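You operate a simulated robot arm through the tools that you are given. There is no shell and no other tool.

You run a simulated robot arm. Do the job below in one go: nothing can be reset, and whatever is moved stays where it is left.

JOB
Put things in order on the top of the orange bench. At the end: the clear jar (marked "SPARE") from the top of the orange bench stands where the black fan stood; the black fan from the top of the orange bench stands where the silver steel foot stood; the silver steel foot from the top of the orange bench is on the brown small carton (marked "LAMP"); the grey spool from the top of the orange bench stands where the clear jar stood; whatever was shut is shut again. Leave all else as you found it, and nothing knocked over.

The check looks at the end state, three seconds after you hand in, the way a careful person would. Anything else that was tipped, shoved, dropped, spilled or broken makes it a failure.

ROBOT AND FRAMES
A 6-joint arm with a two-finger parallel gripper, fixed in place. Base frame: the origin is at the foot of the arm, x ahead of it, y to its left, z up; the work surface is at about z = 0. Units: cm, rad, N and s.
With the tool pointing down near the work surface it reaches from about 16 to 42 cm from the base axis. Its first joint turns from -1.152 to 1.152 rad. Payload 1.57 kg.
The tool frame sits at the grasp point between the pads (the TCP): z along the fingers, y along the line on which they close. The tips reach 3 cm beyond it. The gripper opens to 8 cm. The fingers are 1.7 cm wide and 1.2 cm thick; the gripper's body (4 by 8.2 cm) begins 8 cm behind the TCP.
Orientation is that of the tool frame in the base frame, as a unit quaternion [x, y, z, w]. With the fingers straight down and closing along the base's y, the tool's x points along the base's -x, its y along +y and its z along -z.

CONTROLS
- The arm moves only by the tool drive_tool. Its argument "targets" is a list of rows, each a list of 3 entries, a list of its own where there are three numbers: the shift along the tool's x, y, z in cm, then the turn, a rotation vector about the tool's x, y, z in rad, then the closure in counts, from 0 (fully open) to 255 (shut). In form: [[[dx, dy, dz], [ax, ay, az], fingers], ...]. A call has 1 to 20 rows; each row shifts and turns the commanded pose from where the row before left it, along the tool's axes as they then stand. Rows are played at 5 a second. More than 5 cm and 0.15 rad between two rows, or a gripper value outside its range, and nothing of the call is played. A pose out of reach is approached as far as the arm can. The call stops where the force on the tool passes 40 N (or 10 N more than at its start, if that is more) or the arm is blocked; 0.2 s more then pass. The fingers move at their own pace (about 15.3 cm/s each) and stop on an object; they squeeze with about 26 N. The grip force told is the motor's: it shows also when the fingers shut on nothing. Time passes only in rows, and 0.2 s behind the last, so rows that do not move let the fingers close. The reply holds the time, the measured pose of the TCP, the force on the tool along the base axes, the opening and the grip force, in the units named above and with some noise, with the torque about the TCP (base axes, N m) and any sound that the robot's microphone picked up, and new pictures: "pictures" is both (left out), scene, wrist or none.
- Cameras (640 x 400 px; columns grow to the right, rows downward): "scene" is fixed at [6.81, -34.29, 42.28]; the picture's right is [0.64, -0.77, 0.00], its down [-0.45, -0.37, -0.81] and it looks along [0.63, 0.52, -0.58] (base axes); focal length 229 px, centre (320, 200). "wrist" rides on the gripper at [7.2, -0.7, -12.2] in the tool frame; the picture's right is [0.09, 1.00, 0.00], its down [-0.84, 0.08, -0.54] and it looks along [-0.54, 0.05, 0.84] (tool axes); focal length 238 px, centre (320, 200). There is no depth. A picture from a camera that has moved, and an enlarged one, comes with that camera's place and axes in the base frame and with its lens.
- enlarge(camera, box): a new picture of the part [left, top, right, bottom] of that camera's present view, enlarged. The clock stands still meanwhile.
- sign_off(): hands the job in; it is judged then, once.

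Places have to be worked out from the pictures, the camera data and where the tool is seen. Open the gripper and draw the arm clear of the work before you hand the job in, unless the task says otherwise.

The tools are called after "Request:" by a JSON object that holds its "op" and its "data". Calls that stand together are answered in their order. drive_tool: Moves the arm, as the interface text tells. Its arguments: {"type":"object","properties":{"targets":{"type":"array"},"pictures":{"type":"string","enum":["both","scene","wrist","none"]}},"required":["targets"]} The other tools are called the same way: enlarge (camera, box) takes an enlarged picture of a part of a camera's view; sign_off () hands the job in.

At the start:

```text
t: 0.0
tcp_pos: [22.41, -4.9, 28.88]
tool_rot: [0.001, 1.0, 0.0, 0.0]
force: [0.0, -0.1, 0.0]
moment: [0.03, -0.01, 0.0]
finger_gap: 7.97
gripper_force: 0.0
```

scene: 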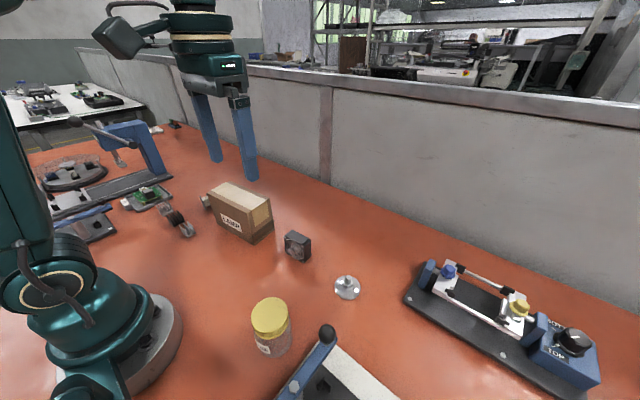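
wrist: 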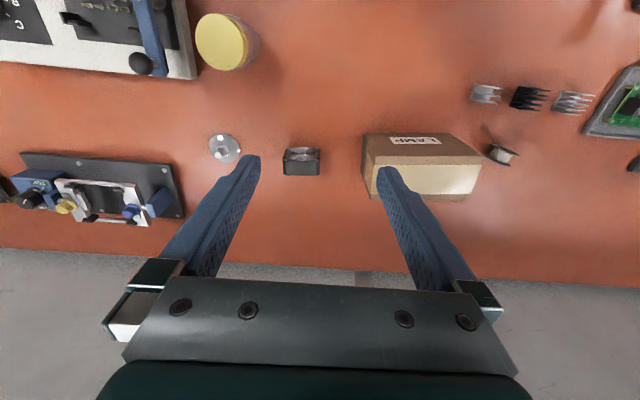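

I start by enlarging the views to identify the jar, fan, steel foot, carton and spool before moving anything.

Request:
{"op": "enlarge", "data": {"camera": "scene", "box": [180, 160, 400, 300]}}

Request:
{"op": "enlarge", "data": {"camera": "scene", "box": [200, 260, 420, 400]}}

Request:
{"op": "enlarge", "data": {"camera": "wrist", "box": [180, 0, 400, 200]}}

Request:
{"op": "enlarge", "data": {"camera": "wrist", "box": [350, 60, 640, 240]}}

```text
2.86 times, centred on (290, 230) of scene
camera zoom: at [6.81, -34.29, 42.28], right [0.64, -0.77, 0.0], down [-0.45, -0.37, -0.81], along [0.63, 0.52, -0.58], focal length 654 px, centre (406, 114)
```

zoom: 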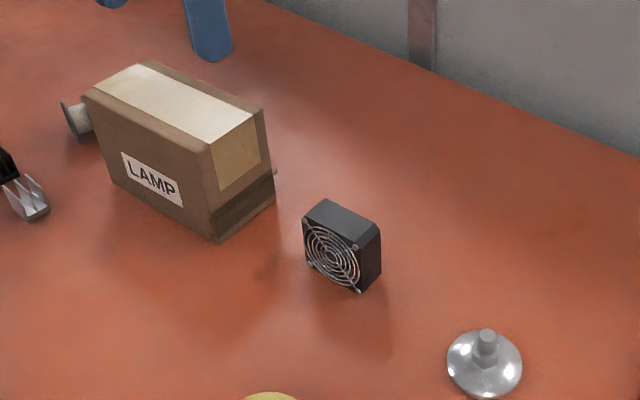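

```text
2.86 times, centred on (310, 330) of scene
camera zoom: at [6.81, -34.29, 42.28], right [0.64, -0.77, 0.0], down [-0.45, -0.37, -0.81], along [0.63, 0.52, -0.58], focal length 654 px, centre (349, -171)
```

zoom: 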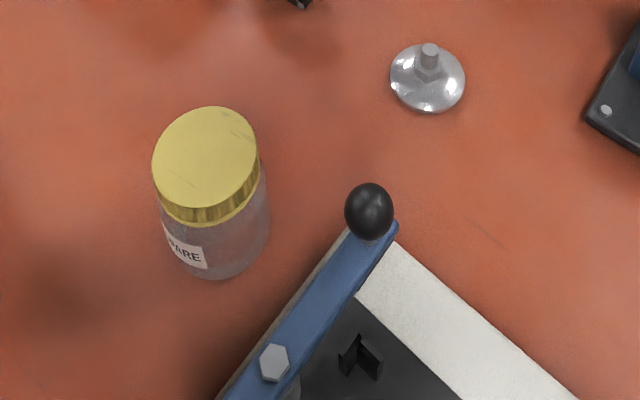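

```text
2.00 times, centred on (290, 100) of wrist
camera zoom: at [15.19, -5.57, 41.04], right [-0.09, 1.0, 0.0], down [0.84, 0.08, 0.54], along [0.54, 0.05, -0.84], focal length 477 px, centre (380, 400)
```

zoom: 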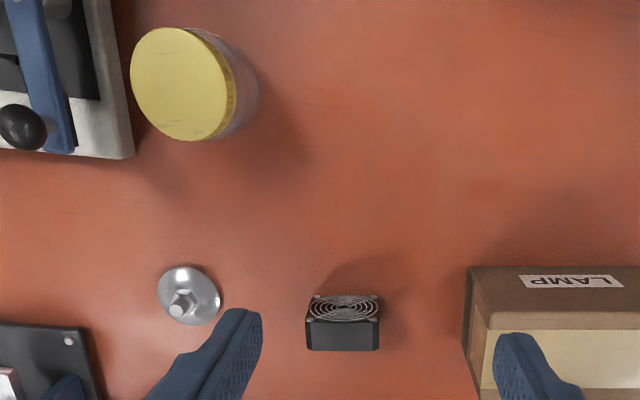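

```text
2.21 times, centred on (495, 150) of wrist
camera zoom: at [15.19, -5.57, 41.04], right [-0.09, 1.0, 0.0], down [0.84, 0.08, 0.54], along [0.54, 0.05, -0.84], focal length 526 px, centre (-66, 310)
```

zoom: 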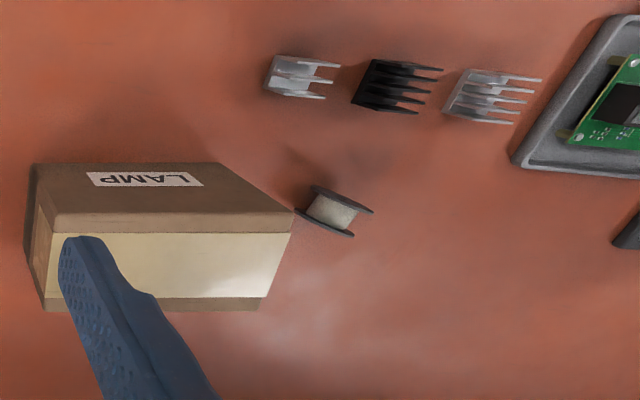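

The jar is at about (15.9, -17.0), with its top near z 8.2. The fan is near (32, -7), the foot at (31.8, -20.9), the carton top centred near (30, 11.5) at about z 10, and the spool lies on its side near (28, 27). I move above the foot for a closer look.

Request:
{"op": "drive_tool", "data": {"targets": [[[-1.175, -2.0, 1.6], [0, 0, 0], 0], [[-1.175, -2.0, 1.6], [0, 0, 0], 0], [[-1.175, -2.0, 1.6], [0, 0, 0], 0], [[-1.175, -2.0, 1.6], [0, 0, 0], 0], [[-1.175, -2.0, 1.6], [0, 0, 0], 0], [[-1.175, -2.0, 1.6], [0, 0, 0], 0], [[-1.175, -2.0, 1.6], [0, 0, 0], 0], [[-1.175, -2.0, 1.6], [0, 0, 0], 0], [[0, 0, 0], [0, 0, 0], 0]], "pictures": "both"}}

```text
t: 2.0
tcp_pos: [31.73, -21.02, 16.07]
tool_rot: [0.0, 1.0, 0.0, 0.0]
force: [0.7, -0.3, 0.6]
moment: [0.02, -0.03, 0.0]
finger_gap: 7.98
gripper_force: 0.1
camera wrist: at [24.55, -21.71, 28.16], right [-0.09, 1.0, 0.0], down [0.84, 0.08, 0.54], along [0.54, 0.05, -0.84], focal length 238 px, centre (320, 200)
```

scene: 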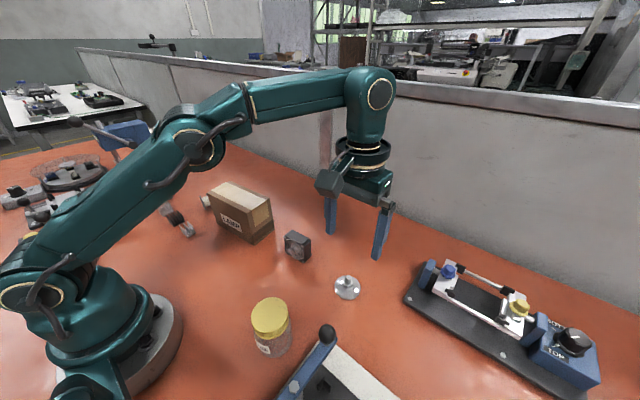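
wrist: 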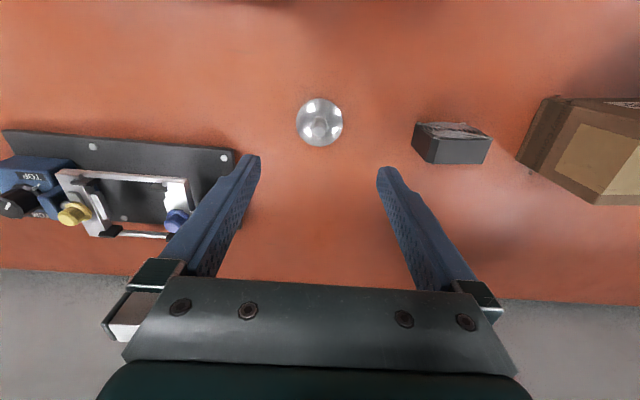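

The tool is now above the foot. I enlarge the wrist view of the foot, fan and carton to refine where they are.

Request:
{"op": "enlarge", "data": {"camera": "wrist", "box": [280, 85, 360, 160]}}

Request:
{"op": "enlarge", "data": {"camera": "wrist", "box": [390, 80, 640, 220]}}

Request:
{"op": "enlarge", "data": {"camera": "scene", "box": [320, 220, 410, 310]}}

```text
5.33 times, centred on (320, 122) of wrist
camera zoom: at [24.55, -21.71, 28.16], right [-0.09, 1.0, 0.0], down [0.84, 0.08, 0.54], along [0.54, 0.05, -0.84], focal length 1271 px, centre (320, 613)
```

zoom: 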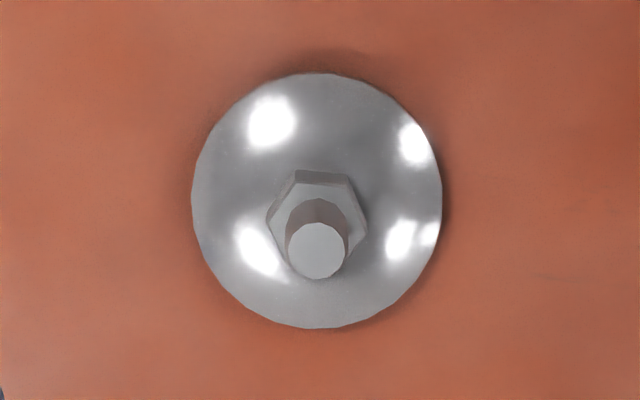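

```text
2.56 times, centred on (515, 150) of wrist
camera zoom: at [24.55, -21.71, 28.16], right [-0.09, 1.0, 0.0], down [0.84, 0.08, 0.54], along [0.54, 0.05, -0.84], focal length 610 px, centre (-179, 328)
```

zoom: 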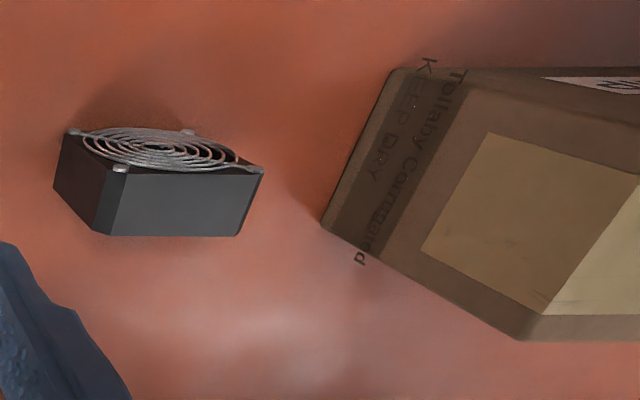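

```text
4.44 times, centred on (365, 265) of scene
camera zoom: at [6.81, -34.29, 42.28], right [0.64, -0.77, 0.0], down [-0.45, -0.37, -0.81], along [0.63, 0.52, -0.58], focal length 1018 px, centre (120, -89)
```

zoom: 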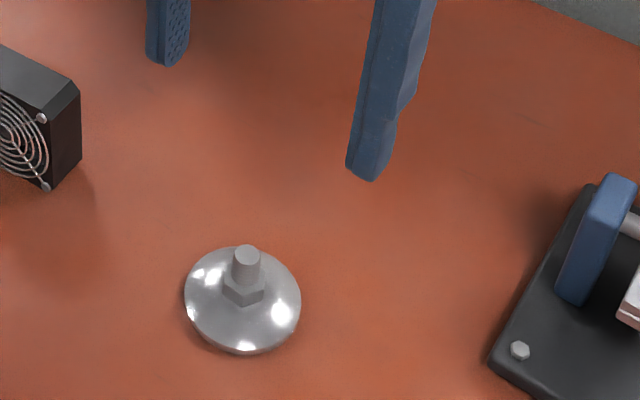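

The wrist view puts the foot at about (31.95, -21.05), with a 1.2 cm stud reaching z 3.9 and its nut top at z 2.0. I lower the open fingers around the stud, keeping the tips just above the nut.

Request:
{"op": "drive_tool", "data": {"targets": [[[-0.15, -0.1, 2.0], [0, 0, 0], 0], [[0, 0, 2.0], [0, 0, 0], 0], [[0, 0, 2.0], [0, 0, 0], 0], [[0, 0, 2.0], [0, 0, 0], 0], [[0, 0, 1.4], [0, 0, 0], 0], [[0, 0, 0.7], [0, 0, 0], 0], [[0, 0, 0.4], [0, 0, 0], 0], [[0, 0, 0], [0, 0, 0], 0]], "pictures": "both"}}

```text
t: 3.8
tcp_pos: [31.95, -21.01, 5.63]
tool_rot: [0.001, 1.0, 0.001, 0.001]
force: [-0.2, 0.6, 0.2]
moment: [0.02, 0.02, 0.04]
finger_gap: 7.98
gripper_force: 0.1
camera wrist: at [24.75, -21.72, 17.74], right [-0.09, 1.0, 0.0], down [0.84, 0.08, 0.54], along [0.54, 0.05, -0.84], focal length 238 px, centre (320, 200)
```

scene: 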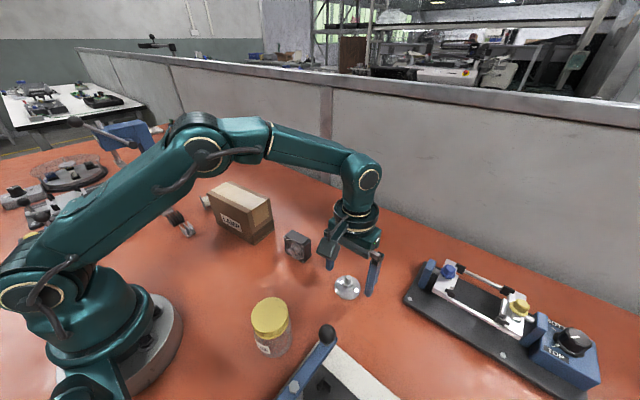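
wrist: 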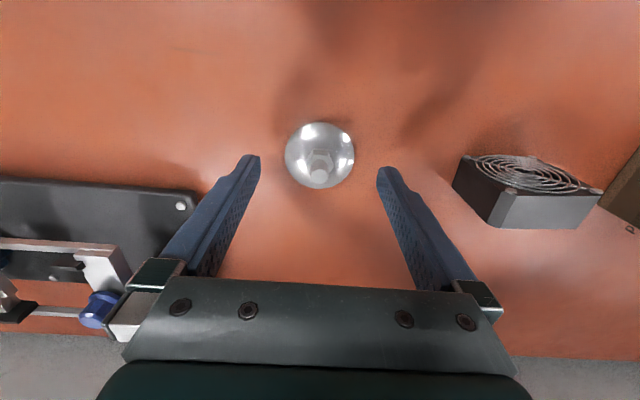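

The stud top appears where predicted and is centred between the fingers. I go down the last 0.45 cm and close on the stud.

Request:
{"op": "drive_tool", "data": {"targets": [[[0, 0, 0.45], [0, 0, 0], 0], [[0, 0, 0], [0, 0, 0], 0], [[0, 0, 0], [0, 0, 0], 120], [[0, 0, 0], [0, 0, 0], 200], [[0, 0, 0], [0, 0, 0], 255], [[0, 0, 0], [0, 0, 0], 255], [[0, 0, 0], [0, 0, 0], 255]], "pictures": "both"}}

```text
t: 5.4
tcp_pos: [31.96, -20.89, 5.2]
tool_rot: [0.0, 1.0, 0.001, 0.0]
force: [1.0, -0.3, 0.5]
moment: [-0.02, 0.0, 0.0]
finger_gap: 1.16
gripper_force: 26.3
camera wrist: at [24.75, -21.73, 17.34], right [-0.09, 1.0, 0.0], down [0.84, 0.08, 0.54], along [0.54, 0.05, -0.84], focal length 238 px, centre (320, 200)
```

scene: 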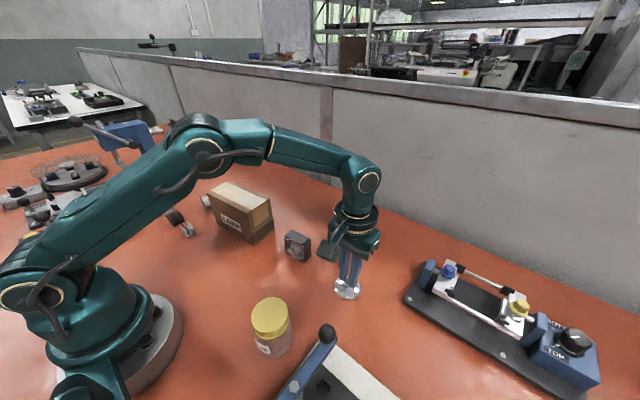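
wrist: 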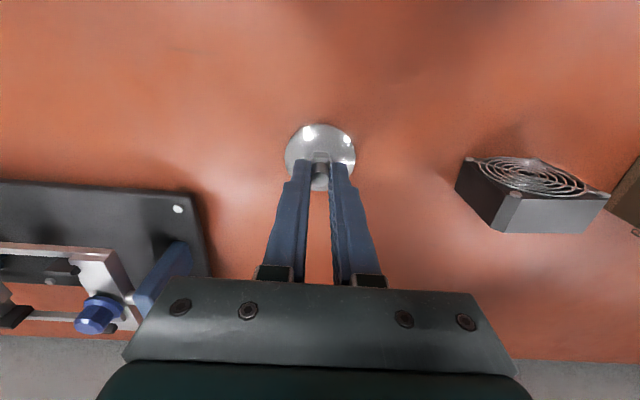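

The grip reads 1.16 cm at 26 N, so the stud is held. I lift straight up and check that the foot comes along.

Request:
{"op": "drive_tool", "data": {"targets": [[[0, 0, -0.5], [0, 0, 0], 255], [[0, 0, -1.0], [0, 0, 0], 255], [[0, 0, -2.0], [0, 0, 0], 255], [[0, 0, -2.5], [0, 0, 0], 255], [[0, 0, -2.5], [0, 0, 0], 255], [[0, 0, -2.5], [0, 0, 0], 255], [[0, 0, -2.0], [0, 0, 0], 255], [[0, 0, -1.0], [0, 0, 0], 255], [[0, 0, 0], [0, 0, 0], 255]], "pictures": "both"}}

```text
t: 7.4
tcp_pos: [31.23, -20.38, 18.84]
tool_rot: [0.0, 1.0, 0.0, 0.0]
force: [-0.4, -0.5, -0.2]
moment: [-0.02, 0.01, -0.01]
finger_gap: 1.14
gripper_force: 26.1
out of reach, approached as far as the arm can: row 8
camera wrist: at [24.09, -21.18, 30.9], right [-0.09, 1.0, 0.0], down [0.84, 0.08, 0.54], along [0.54, 0.05, -0.84], focal length 238 px, centre (320, 200)
```

scene: 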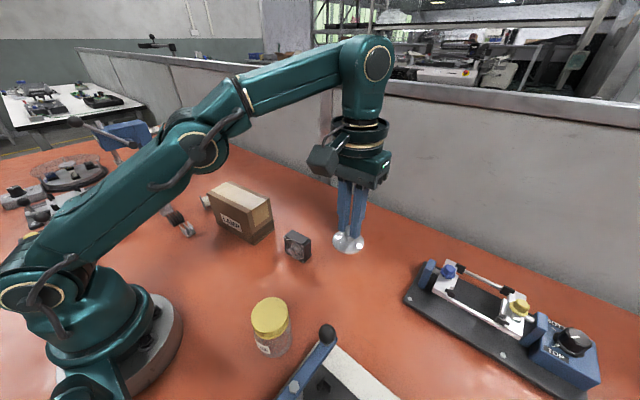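
wrist: 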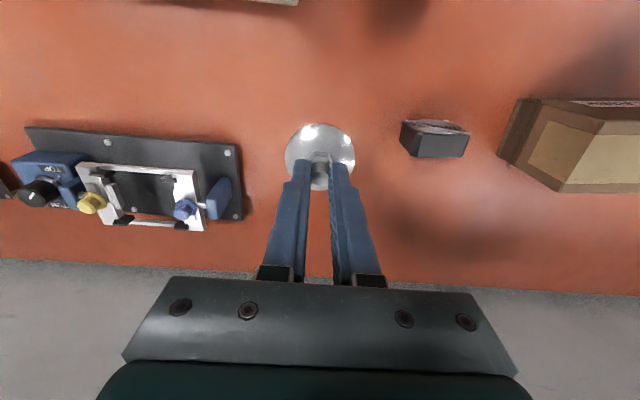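

The foot is held and clear of the bench. The arm hit its height limit at this radius, so I swing inward and across to above the carton, keeping the foot about 3 cm above its top.

Request:
{"op": "drive_tool", "data": {"targets": [[[1.0, 0.8, 0], [0, 0, 0], 255], [[0.8, 1.6, 0], [0, 0, 0], 255], [[0.45, 2.3, 0], [0, 0, 0], 255], [[0, 2.5, 0], [0, 0, 0], 255], [[0, 2.5, 0], [0, 0, 0], 255], [[0, 2.5, 0], [0, 0, 0], 255], [[0, 2.5, 0], [0, 0, 0], 255], [[0, 2.5, 0], [0, 0, 0], 255], [[0, 2.5, 0], [0, 0, 0], 255], [[0, 2.5, 0], [0, 0, 0], 255], [[0, 2.5, 0], [0, 0, 0], 255], [[0, 2.5, 0], [0, 0, 0], 255], [[0, 2.3, 0], [0, 0, 0], 255], [[0, 1.6, 0], [0, 0, 0], 255], [[0, 0.8, 0], [0, 0, 0], 255], [[0, 0, 0], [0, 0, 0], 255]], "pictures": "both"}}

```text
t: 10.8
tcp_pos: [29.0, 11.5, 18.68]
tool_rot: [-0.001, 1.0, -0.001, 0.0]
force: [0.1, 0.5, -0.6]
moment: [0.01, 0.0, 0.02]
finger_gap: 1.16
gripper_force: 25.7
camera wrist: at [21.77, 10.67, 30.9], right [-0.09, 1.0, 0.0], down [0.84, 0.08, 0.54], along [0.54, 0.05, -0.84], focal length 238 px, centre (320, 200)
```

scene: 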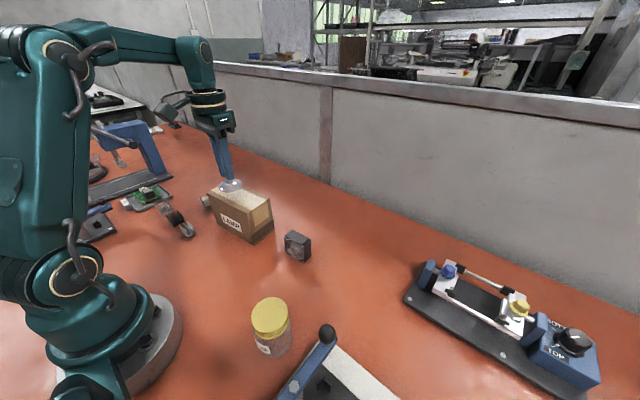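
wrist: 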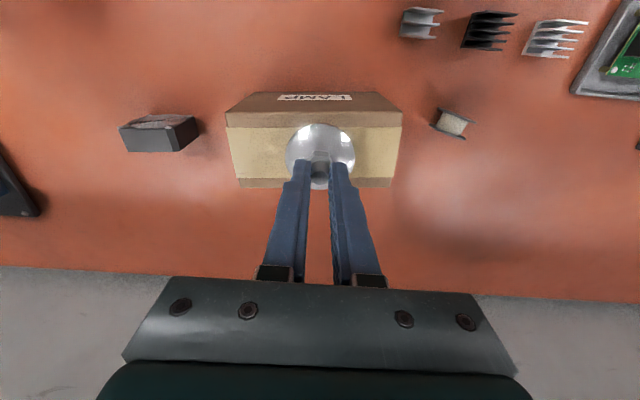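

The foot hangs over the carton. I enlarge both views to locate the carton's top face precisely.

Request:
{"op": "enlarge", "data": {"camera": "wrist", "box": [210, 80, 420, 200]}}

Request:
{"op": "enlarge", "data": {"camera": "scene", "box": [190, 130, 290, 250]}}

Request:
{"op": "enlarge", "data": {"camera": "wrist", "box": [410, 90, 490, 150]}}

Request:
{"op": "enlarge", "data": {"camera": "wrist", "box": [100, 95, 220, 170]}}

```text
3.05 times, centred on (315, 140) of wrist
camera zoom: at [21.77, 10.67, 30.9], right [-0.09, 1.0, 0.0], down [0.84, 0.08, 0.54], along [0.54, 0.05, -0.84], focal length 726 px, centre (335, 383)
```

zoom: 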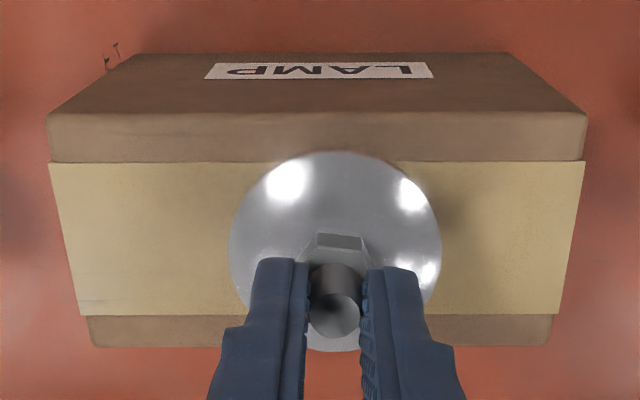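

```text
3.33 times, centred on (240, 190) of scene
camera zoom: at [6.81, -34.29, 42.28], right [0.64, -0.77, 0.0], down [-0.45, -0.37, -0.81], along [0.63, 0.52, -0.58], focal length 764 px, centre (587, 233)
```

zoom: 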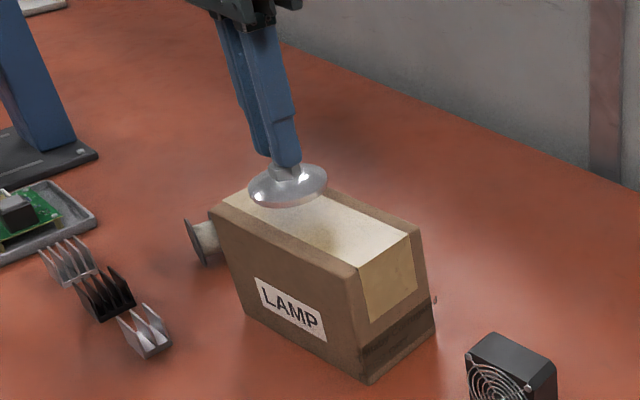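

```text
6.67 times, centred on (450, 120) of wrist
camera zoom: at [21.77, 10.67, 30.9], right [-0.09, 1.0, 0.0], down [0.84, 0.08, 0.54], along [0.54, 0.05, -0.84], focal length 1589 px, centre (-547, 733)
```

zoom: 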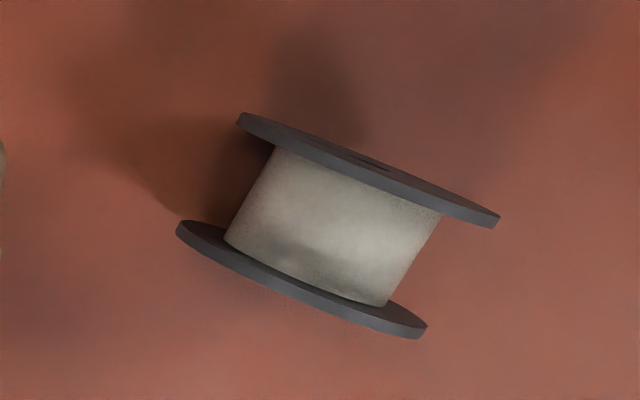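

```text
5.33 times, centred on (160, 132) of wrist
camera zoom: at [21.77, 10.67, 30.9], right [-0.09, 1.0, 0.0], down [0.84, 0.08, 0.54], along [0.54, 0.05, -0.84], focal length 1271 px, centre (1173, 560)
```

zoom: 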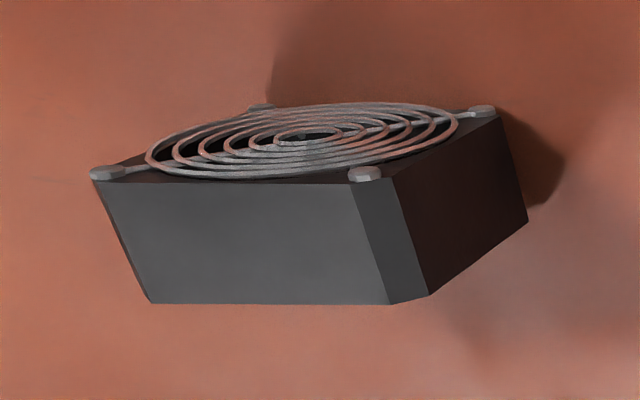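

The carton's top centre works out at (30.17, 10.97), height about 9.9. I shift the foot over that point and go down to just above the surface.

Request:
{"op": "drive_tool", "data": {"targets": [[[-0.6, -0.25, 0], [0, 0, 0], 255], [[-0.57, -0.25, 0], [0, 0, 0], 255], [[0, 0, 1.0], [0, 0, 0], 255], [[0, 0, 1.0], [0, 0, 0], 255], [[0, 0, 0.6], [0, 0, 0], 255], [[0, 0, 0.3], [0, 0, 0], 255], [[0, 0, 0], [0, 0, 0], 255], [[0, 0, 0], [0, 0, 0], 255]], "pictures": "both"}}

Request:
{"op": "enlarge", "data": {"camera": "scene", "box": [190, 130, 290, 250]}}

Request:
{"op": "enlarge", "data": {"camera": "wrist", "box": [210, 80, 420, 200]}}

```text
t: 12.6
tcp_pos: [30.21, 10.81, 15.86]
tool_rot: [0.001, 1.0, 0.0, 0.001]
force: [-1.4, 1.6, 19.4]
moment: [-0.11, -0.05, -0.02]
finger_gap: 1.12
gripper_force: 26.0
camera wrist: at [22.97, 10.13, 28.0], right [-0.09, 1.0, 0.0], down [0.84, 0.08, 0.54], along [0.54, 0.05, -0.84], focal length 238 px, centre (320, 200)
```

scene: 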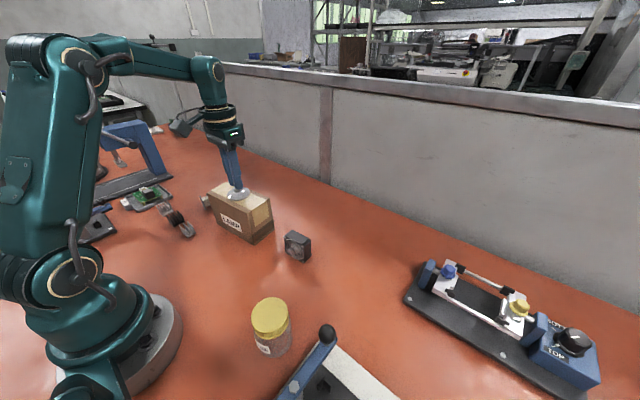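
wrist: 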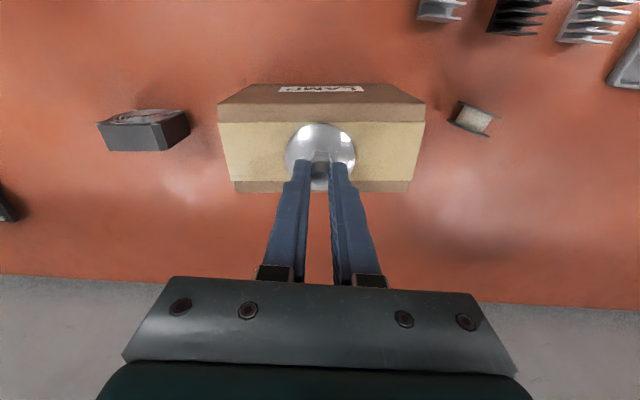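

```text
3.33 times, centred on (240, 190) of scene
camera zoom: at [6.8, -34.29, 42.28], right [0.64, -0.77, 0.0], down [-0.45, -0.37, -0.81], along [0.63, 0.52, -0.58], focal length 764 px, centre (587, 233)
```

zoom: 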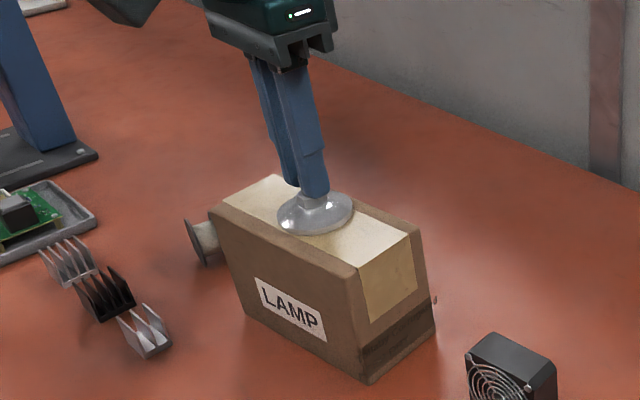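

```text
3.05 times, centred on (315, 140) of wrist
camera zoom: at [22.97, 10.13, 28.0], right [-0.09, 1.0, 0.0], down [0.84, 0.08, 0.54], along [0.54, 0.05, -0.84], focal length 726 px, centre (335, 383)
```

zoom: 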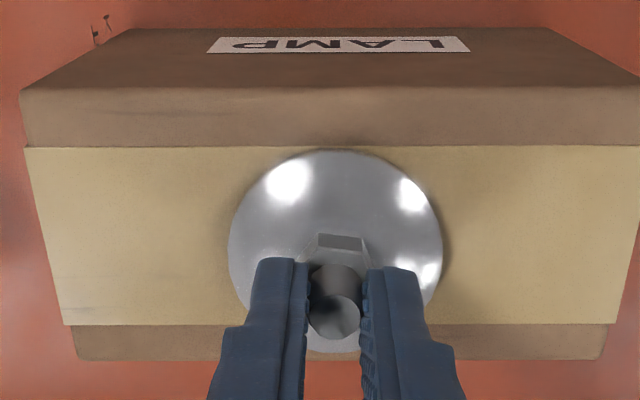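

The force reading of 19 N shows the foot is already resting on the carton, so its top is nearer 10.6. I ease up slightly to take off the preload, open the fingers a little and check.

Request:
{"op": "drive_tool", "data": {"targets": [[[0, 0, -0.06], [0, 0, 0], 255], [[0, 0, 0], [0, 0, 0], 255]], "pictures": "none"}}

```text
t: 13.2
tcp_pos: [30.27, 10.84, 15.84]
tool_rot: [0.001, 1.0, 0.001, 0.0]
force: [2.5, -0.1, 6.9]
moment: [-0.04, -0.33, 0.03]
finger_gap: 1.14
gripper_force: 26.2
```

The contact force has dropped to about 7 N. I open the fingers gently around the stud and then rise straight up.

Request:
{"op": "drive_tool", "data": {"targets": [[[0, 0, 0], [0, 0, 0], 200], [[0, 0, 0], [0, 0, 0], 170], [[0, 0, 0], [0, 0, 0], 150], [[0, 0, -0.5], [0, 0, 0], 150], [[0, 0, -1.0], [0, 0, 0], 150], [[0, 0, -1.5], [0, 0, 0], 150], [[0, 0, -1.5], [0, 0, 0], 150], [[0, 0, 0], [0, 0, 0], 150]], "pictures": "both"}}

Request:
{"op": "enlarge", "data": {"camera": "scene", "box": [190, 130, 290, 250]}}

Request:
{"op": "enlarge", "data": {"camera": "wrist", "box": [210, 80, 420, 200]}}

```text
t: 15.0
tcp_pos: [30.11, 10.92, 20.36]
tool_rot: [0.0, 1.0, 0.0, -0.001]
force: [0.4, 0.0, 0.2]
moment: [0.03, 0.0, -0.01]
finger_gap: 3.29
gripper_force: 0.1
camera wrist: at [22.91, 10.19, 32.53], right [-0.09, 1.0, 0.0], down [0.84, 0.08, 0.54], along [0.54, 0.05, -0.84], focal length 238 px, centre (320, 200)
```

scene: 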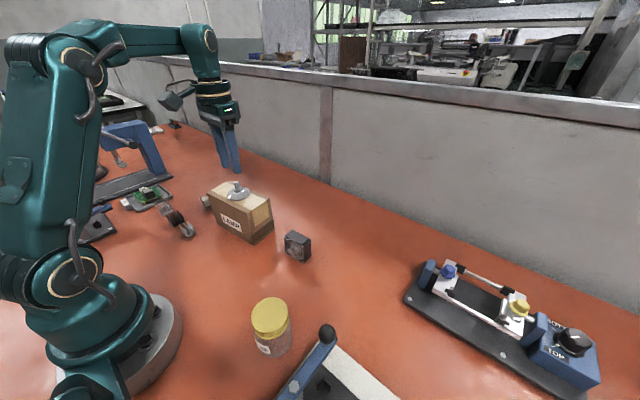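
wrist: 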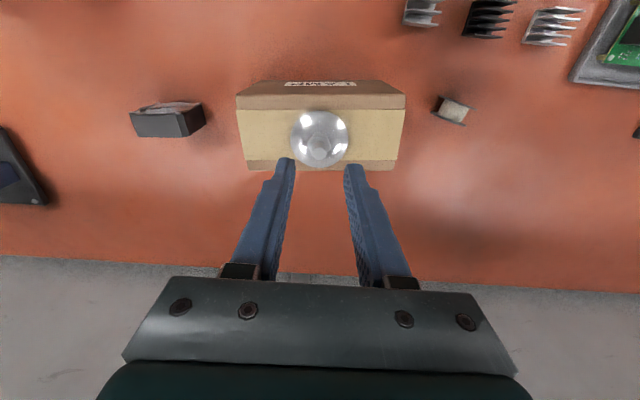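

```text
3.33 times, centred on (240, 190) of scene
camera zoom: at [6.81, -34.29, 42.28], right [0.64, -0.77, 0.0], down [-0.45, -0.37, -0.81], along [0.63, 0.52, -0.58], focal length 764 px, centre (587, 233)
```

zoom: 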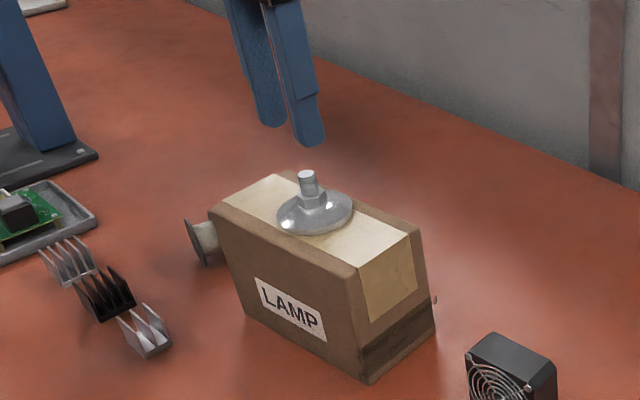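

```text
3.05 times, centred on (315, 140) of wrist
camera zoom: at [22.91, 10.19, 32.53], right [-0.09, 1.0, 0.0], down [0.84, 0.08, 0.54], along [0.54, 0.05, -0.84], focal length 726 px, centre (335, 383)
```

zoom: 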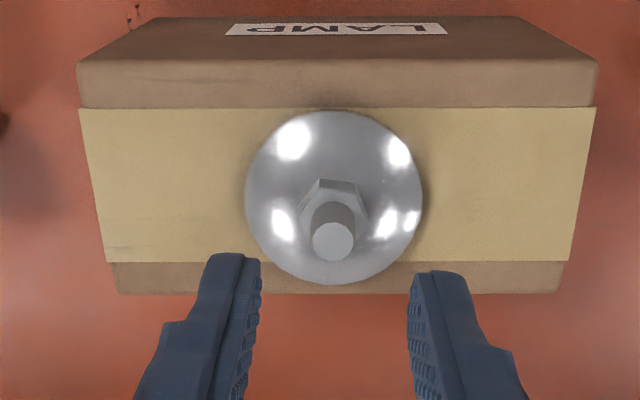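

The foot stands centred and upright on the carton. Next I open fully and move back to a viewing pose above the fan.

Request:
{"op": "drive_tool", "data": {"targets": [[[0, -1.5, 0], [0, 0, 0], 150], [[0, -2.4, 0], [0, 0, 0], 150], [[-0.3, -2.4, 0], [0, 0, 0], 150], [[-0.3, -2.4, 0], [0, 0, 0], 100], [[-0.3, -2.4, 0.5], [0, 0, 0], 0], [[-0.3, -2.4, 1.2], [0, 0, 0], 0], [[-0.3, -2.4, 1.5], [0, 0, 0], 0], [[-0.3, -1.5, 1.5], [0, 0, 0], 0], [[-0.2, -0.8, 0.8], [0, 0, 0], 0], [[0, 0, 0], [0, 0, 0], 0]], "pictures": "both"}}

Request:
{"op": "enlarge", "data": {"camera": "wrist", "box": [260, 90, 380, 190]}}

Request:
{"op": "enlarge", "data": {"camera": "scene", "box": [260, 200, 340, 280]}}

```text
t: 17.2
tcp_pos: [32.09, -7.41, 14.67]
tool_rot: [0.0, 1.0, 0.0, 0.0]
force: [-0.6, 0.7, 0.1]
moment: [0.0, 0.01, -0.06]
finger_gap: 7.98
gripper_force: 0.0
camera wrist: at [24.86, -8.1, 26.97], right [-0.09, 1.0, 0.0], down [0.84, 0.08, 0.54], along [0.54, 0.05, -0.84], focal length 238 px, centre (320, 200)
```

scene: 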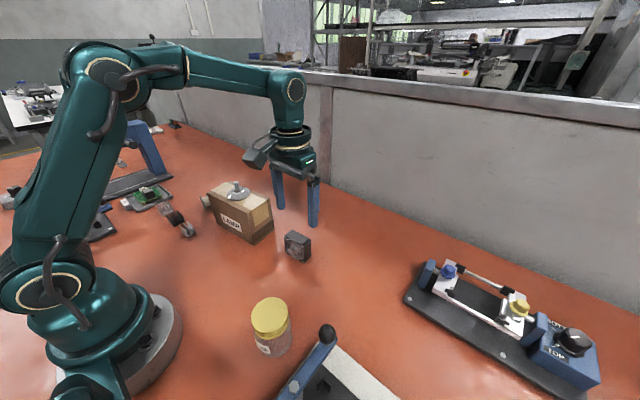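
wrist: 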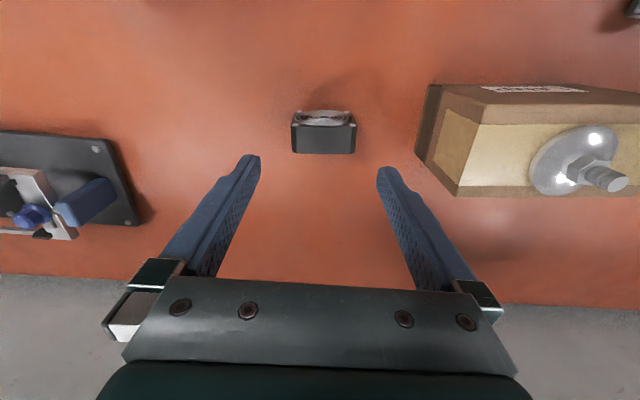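

```text
4.00 times, centred on (320, 140) of wrist
camera zoom: at [24.86, -8.1, 26.97], right [-0.09, 1.0, 0.0], down [0.84, 0.08, 0.54], along [0.54, 0.05, -0.84], focal length 953 px, centre (320, 440)
```

zoom: 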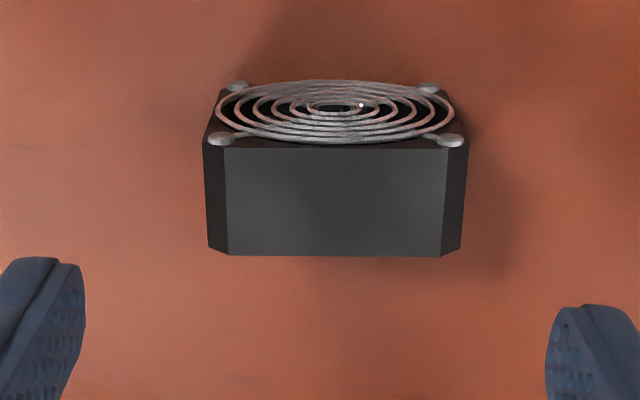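

```text
5.00 times, centred on (300, 240) of scene
camera zoom: at [6.81, -34.29, 42.28], right [0.64, -0.77, 0.0], down [-0.45, -0.37, -0.81], along [0.63, 0.52, -0.58], focal length 1145 px, centre (420, 0)
```

zoom: 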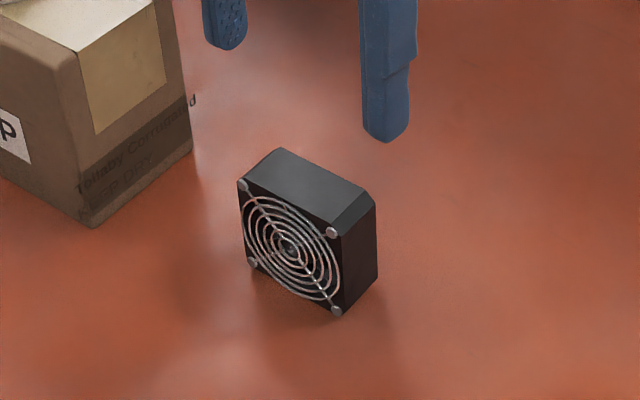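

The fan is centred at about (32.03, -7.07), is 6 cm wide and tall, and is yawed about 0.09 rad. I align the gripper to that yaw and lower it to just above the fan's top for a check.

Request:
{"op": "drive_tool", "data": {"targets": [[[0.1, 0.27, 0], [0, 0, -0.092], 0], [[0, 0, 1.5], [0, 0, 0], 0], [[0, 0, 1.5], [0, 0, 0], 0], [[0, 0, 1.2], [0, 0, 0], 0], [[0, 0, 0.7], [0, 0, 0], 0], [[0, 0, 0], [0, 0, 0], 0]], "pictures": "both"}}

Request:
{"op": "enlarge", "data": {"camera": "wrist", "box": [220, 90, 420, 220]}}

Request:
{"op": "enlarge", "data": {"camera": "scene", "box": [250, 190, 350, 280]}}

```text
t: 18.6
tcp_pos: [31.92, -7.09, 10.0]
tool_rot: [-0.047, 0.999, 0.0, 0.0]
force: [-0.4, 0.6, -0.6]
moment: [0.0, 0.0, 0.0]
finger_gap: 8.01
gripper_force: 0.0
camera wrist: at [24.92, -8.47, 22.16], right [-0.18, 0.98, 0.0], down [0.83, 0.15, 0.54], along [0.53, 0.1, -0.84], focal length 238 px, centre (320, 200)
```

scene: 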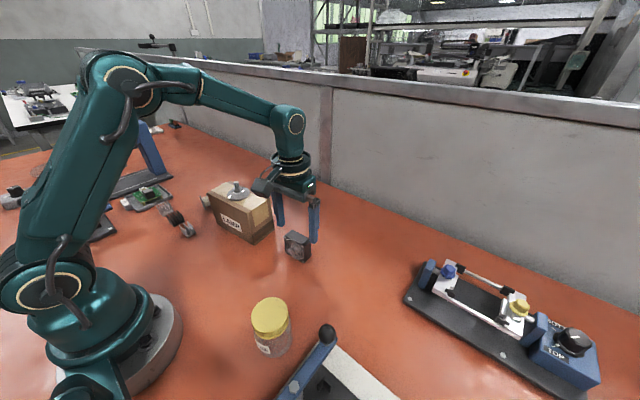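
wrist: 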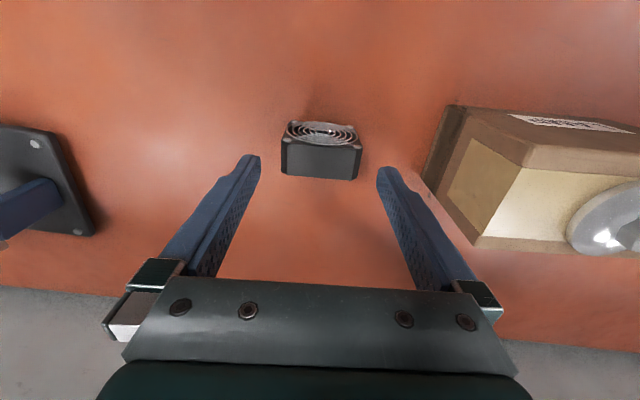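

```text
3.08 times, centred on (320, 155) of wrist
camera zoom: at [24.92, -8.47, 22.16], right [-0.18, 0.98, 0.0], down [0.83, 0.15, 0.54], along [0.53, 0.1, -0.84], focal length 733 px, centre (320, 338)
```

zoom: 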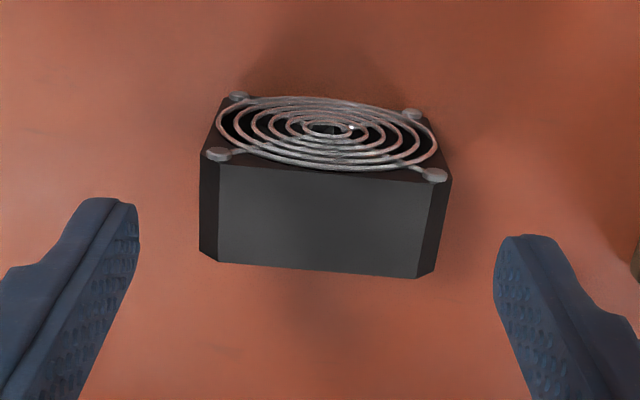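

```text
4.44 times, centred on (300, 235) of scene
camera zoom: at [6.81, -34.29, 42.28], right [0.64, -0.77, 0.0], down [-0.45, -0.37, -0.81], along [0.63, 0.52, -0.58], focal length 1018 px, centre (409, 44)
```

zoom: 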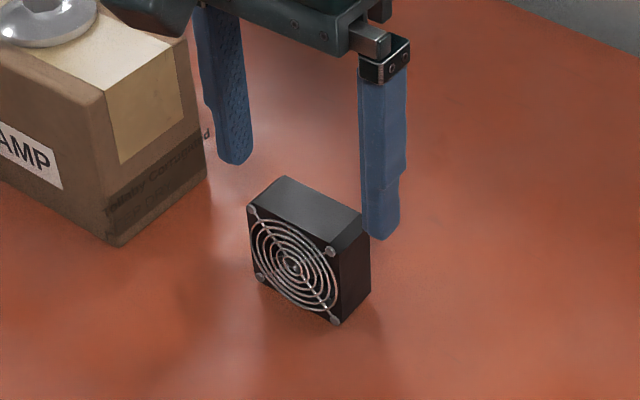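

The gripper is aligned and centred on the fan to within about 0.1 cm. I descend around it and then close gently on its sides.

Request:
{"op": "drive_tool", "data": {"targets": [[[0, 0, 1.5], [0, 0, 0], 0], [[0, 0, 1.5], [0, 0, 0], 0], [[0, 0, 1.5], [0, 0, 0], 0], [[0, 0, 1.2], [0, 0, 0], 0], [[0, 0, 0.6], [0, 0, 0], 0], [[0, 0, 0], [0, 0, 0], 0], [[0, 0, 0], [0, 0, 0], 40], [[0, 0, 0], [0, 0, 0], 60], [[0, 0, 0], [0, 0, 0], 120], [[0, 0, 0], [0, 0, 0], 255], [[0, 0, 0], [0, 0, 0], 255]], "pictures": "both"}}

Request:
{"op": "enlarge", "data": {"camera": "scene", "box": [250, 190, 350, 280]}}

```text
t: 21.0
tcp_pos: [31.99, -7.1, 3.69]
tool_rot: [-0.046, 0.999, 0.0, -0.001]
force: [-0.8, -0.5, 0.3]
moment: [-0.02, 0.0, -0.03]
finger_gap: 5.95
gripper_force: 25.7
camera wrist: at [24.94, -8.48, 15.84], right [-0.18, 0.98, 0.0], down [0.83, 0.15, 0.54], along [0.53, 0.1, -0.84], focal length 238 px, centre (320, 200)
```

scene: 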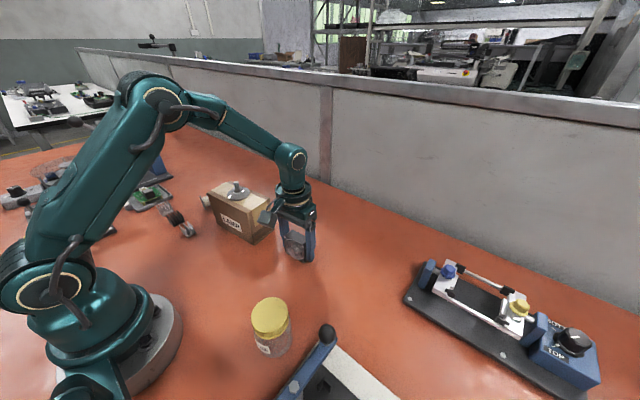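
wrist: 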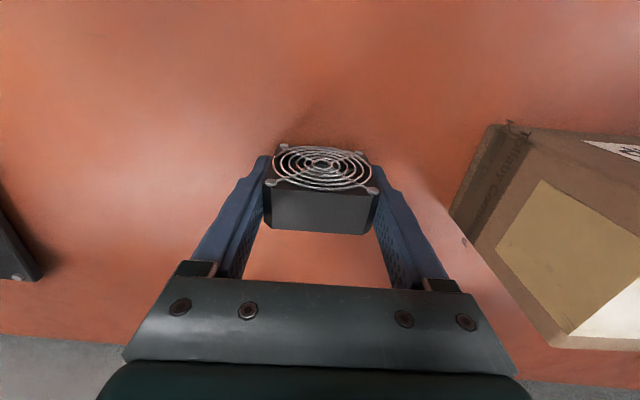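

```text
4.44 times, centred on (300, 235) of scene
camera zoom: at [6.81, -34.29, 42.28], right [0.64, -0.77, 0.0], down [-0.45, -0.37, -0.81], along [0.63, 0.52, -0.58], focal length 1018 px, centre (409, 44)
```

zoom: 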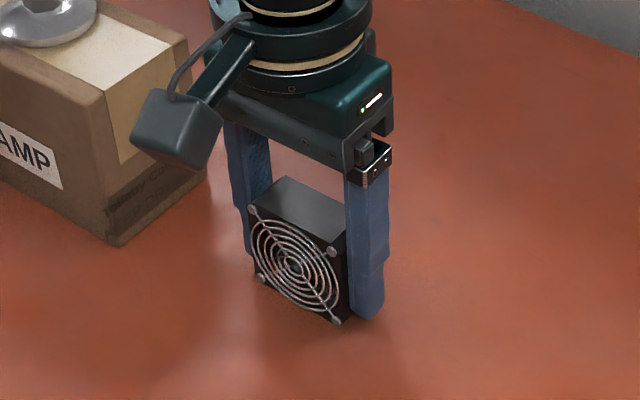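

The fan is held at 5.95 cm. I lift it and carry it across to above the foot's old spot at (31.95, -21.0).

Request:
{"op": "drive_tool", "data": {"targets": [[[0, 0, -0.4], [0, 0, 0], 255], [[0, 0, -1.0], [0, 0, 0], 255], [[0, 0, -2.0], [0, 0, 0], 255], [[0, 0, -1.8], [0, 0, 0], 255], [[0.115, -1.15, 0], [0, 0, 0], 255], [[0.229, -2.31, 0], [0, 0, 0], 255], [[0.229, -2.31, 0], [0, 0, 0], 255], [[0.229, -2.31, 0], [0, 0, 0], 255], [[0.229, -2.31, 0], [0, 0, 0], 255], [[0.229, -2.31, 0], [0, 0, 0], 255], [[0.115, -1.15, 0], [0, 0, 0], 255], [[0, 0, 0], [0, 0, 0], 255], [[0, 0, 0], [0, 0, 0], 255]], "pictures": "both"}}

Request:
{"op": "enlarge", "data": {"camera": "scene", "box": [300, 210, 400, 310]}}

```text
t: 23.8
tcp_pos: [31.96, -21.11, 9.05]
tool_rot: [-0.046, 0.999, 0.0, -0.001]
force: [-0.2, 0.1, -0.1]
moment: [0.0, 0.01, 0.01]
finger_gap: 5.94
gripper_force: 26.0
camera wrist: at [24.89, -22.53, 21.19], right [-0.18, 0.98, 0.0], down [0.83, 0.15, 0.54], along [0.53, 0.1, -0.84], focal length 238 px, centre (320, 200)
```

scene: 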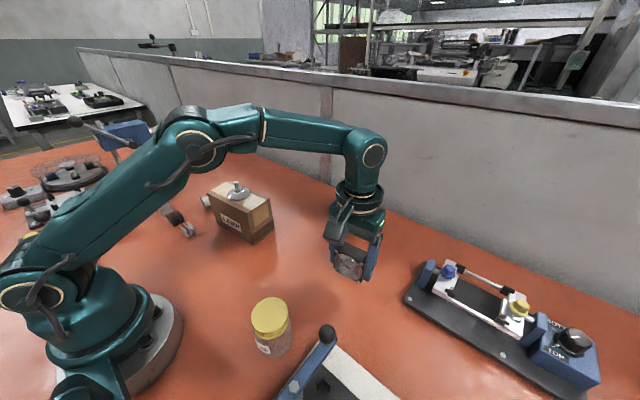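
wrist: 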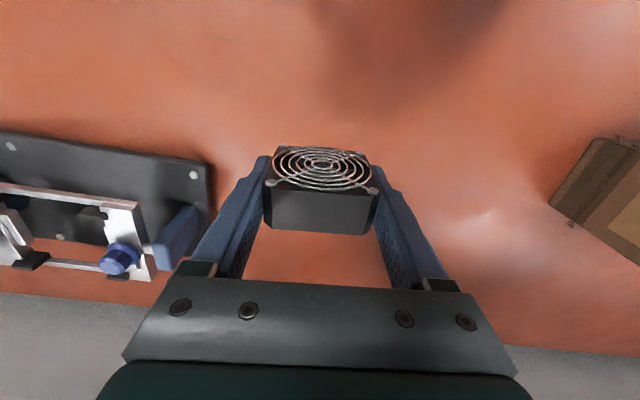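

```text
4.00 times, centred on (350, 260) of scene
camera zoom: at [6.81, -34.29, 42.28], right [0.64, -0.77, 0.0], down [-0.45, -0.37, -0.81], along [0.63, 0.52, -0.58], focal length 916 px, centre (200, -40)
```

zoom: 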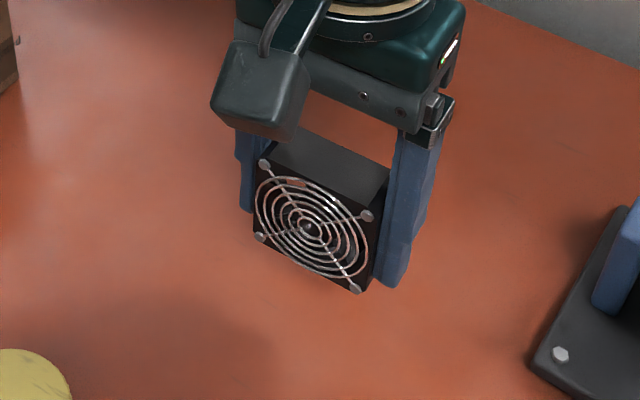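

The fan is above the foot's old spot. I lower it 5.1 cm, leaving a tiny gap, and then feel for contact.

Request:
{"op": "drive_tool", "data": {"targets": [[[0, 0, 1.5], [0, 0, 0], 255], [[0, 0, 1.5], [0, 0, 0], 255], [[0, 0, 1.2], [0, 0, 0], 255], [[0, 0, 0.6], [0, 0, 0], 255], [[0, 0, 0.3], [0, 0, 0], 255], [[0, 0, 0], [0, 0, 0], 255], [[0, 0, 0], [0, 0, 0], 255]], "pictures": "none"}}

```text
t: 25.4
tcp_pos: [31.94, -20.98, 3.67]
tool_rot: [-0.046, 0.999, 0.0, 0.0]
force: [-0.1, 0.3, -0.9]
moment: [-0.02, 0.0, -0.01]
finger_gap: 5.93
gripper_force: 26.1
```

There is no contact force yet. I lower it in very small steps.

Request:
{"op": "drive_tool", "data": {"targets": [[[0, 0, 0.05], [0, 0, 0], 255], [[0, 0, 0.05], [0, 0, 0], 255], [[0, 0, 0], [0, 0, 0], 255]], "pictures": "none"}}

```text
t: 26.2
tcp_pos: [31.87, -20.86, 3.63]
tool_rot: [-0.046, 0.999, 0.001, -0.001]
force: [0.7, -0.2, 0.5]
moment: [0.05, 0.0, 0.01]
finger_gap: 5.93
gripper_force: 26.0
```

Request:
{"op": "drive_tool", "data": {"targets": [[[0, 0, 0.05], [0, 0, 0], 255], [[0, 0, 0], [0, 0, 0], 255]], "pictures": "both"}}

Request:
{"op": "enlarge", "data": {"camera": "scene", "box": [300, 210, 400, 310]}}

```text
t: 26.8
tcp_pos: [32.0, -21.05, 3.61]
tool_rot: [-0.046, 0.999, 0.0, 0.0]
force: [-1.9, 1.8, 11.1]
moment: [0.13, 0.1, 0.0]
finger_gap: 5.95
gripper_force: 25.8
camera wrist: at [24.88, -22.41, 15.82], right [-0.18, 0.98, 0.0], down [0.83, 0.15, 0.54], along [0.53, 0.1, -0.84], focal length 238 px, centre (320, 200)
```

scene: 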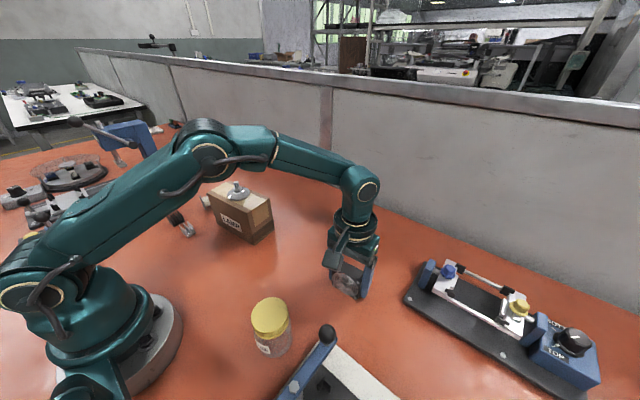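
wrist: 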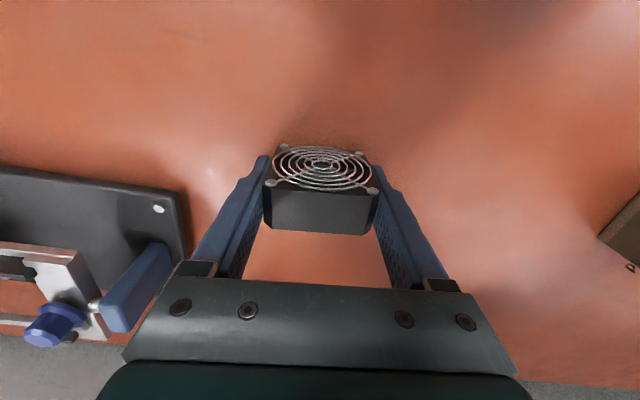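

```text
4.00 times, centred on (350, 260) of scene
camera zoom: at [6.8, -34.29, 42.28], right [0.64, -0.77, 0.0], down [-0.45, -0.37, -0.81], along [0.63, 0.52, -0.58], focal length 916 px, centre (200, -40)
```

zoom: 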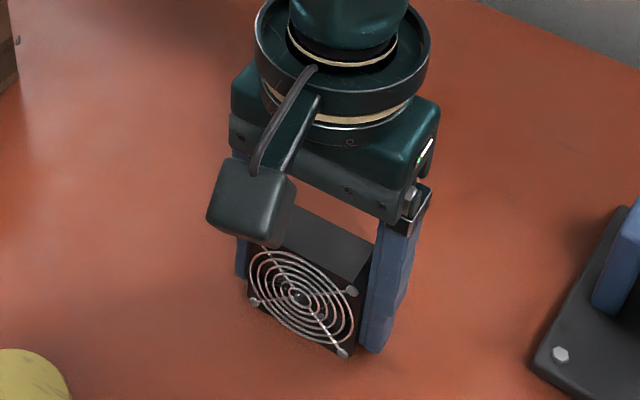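

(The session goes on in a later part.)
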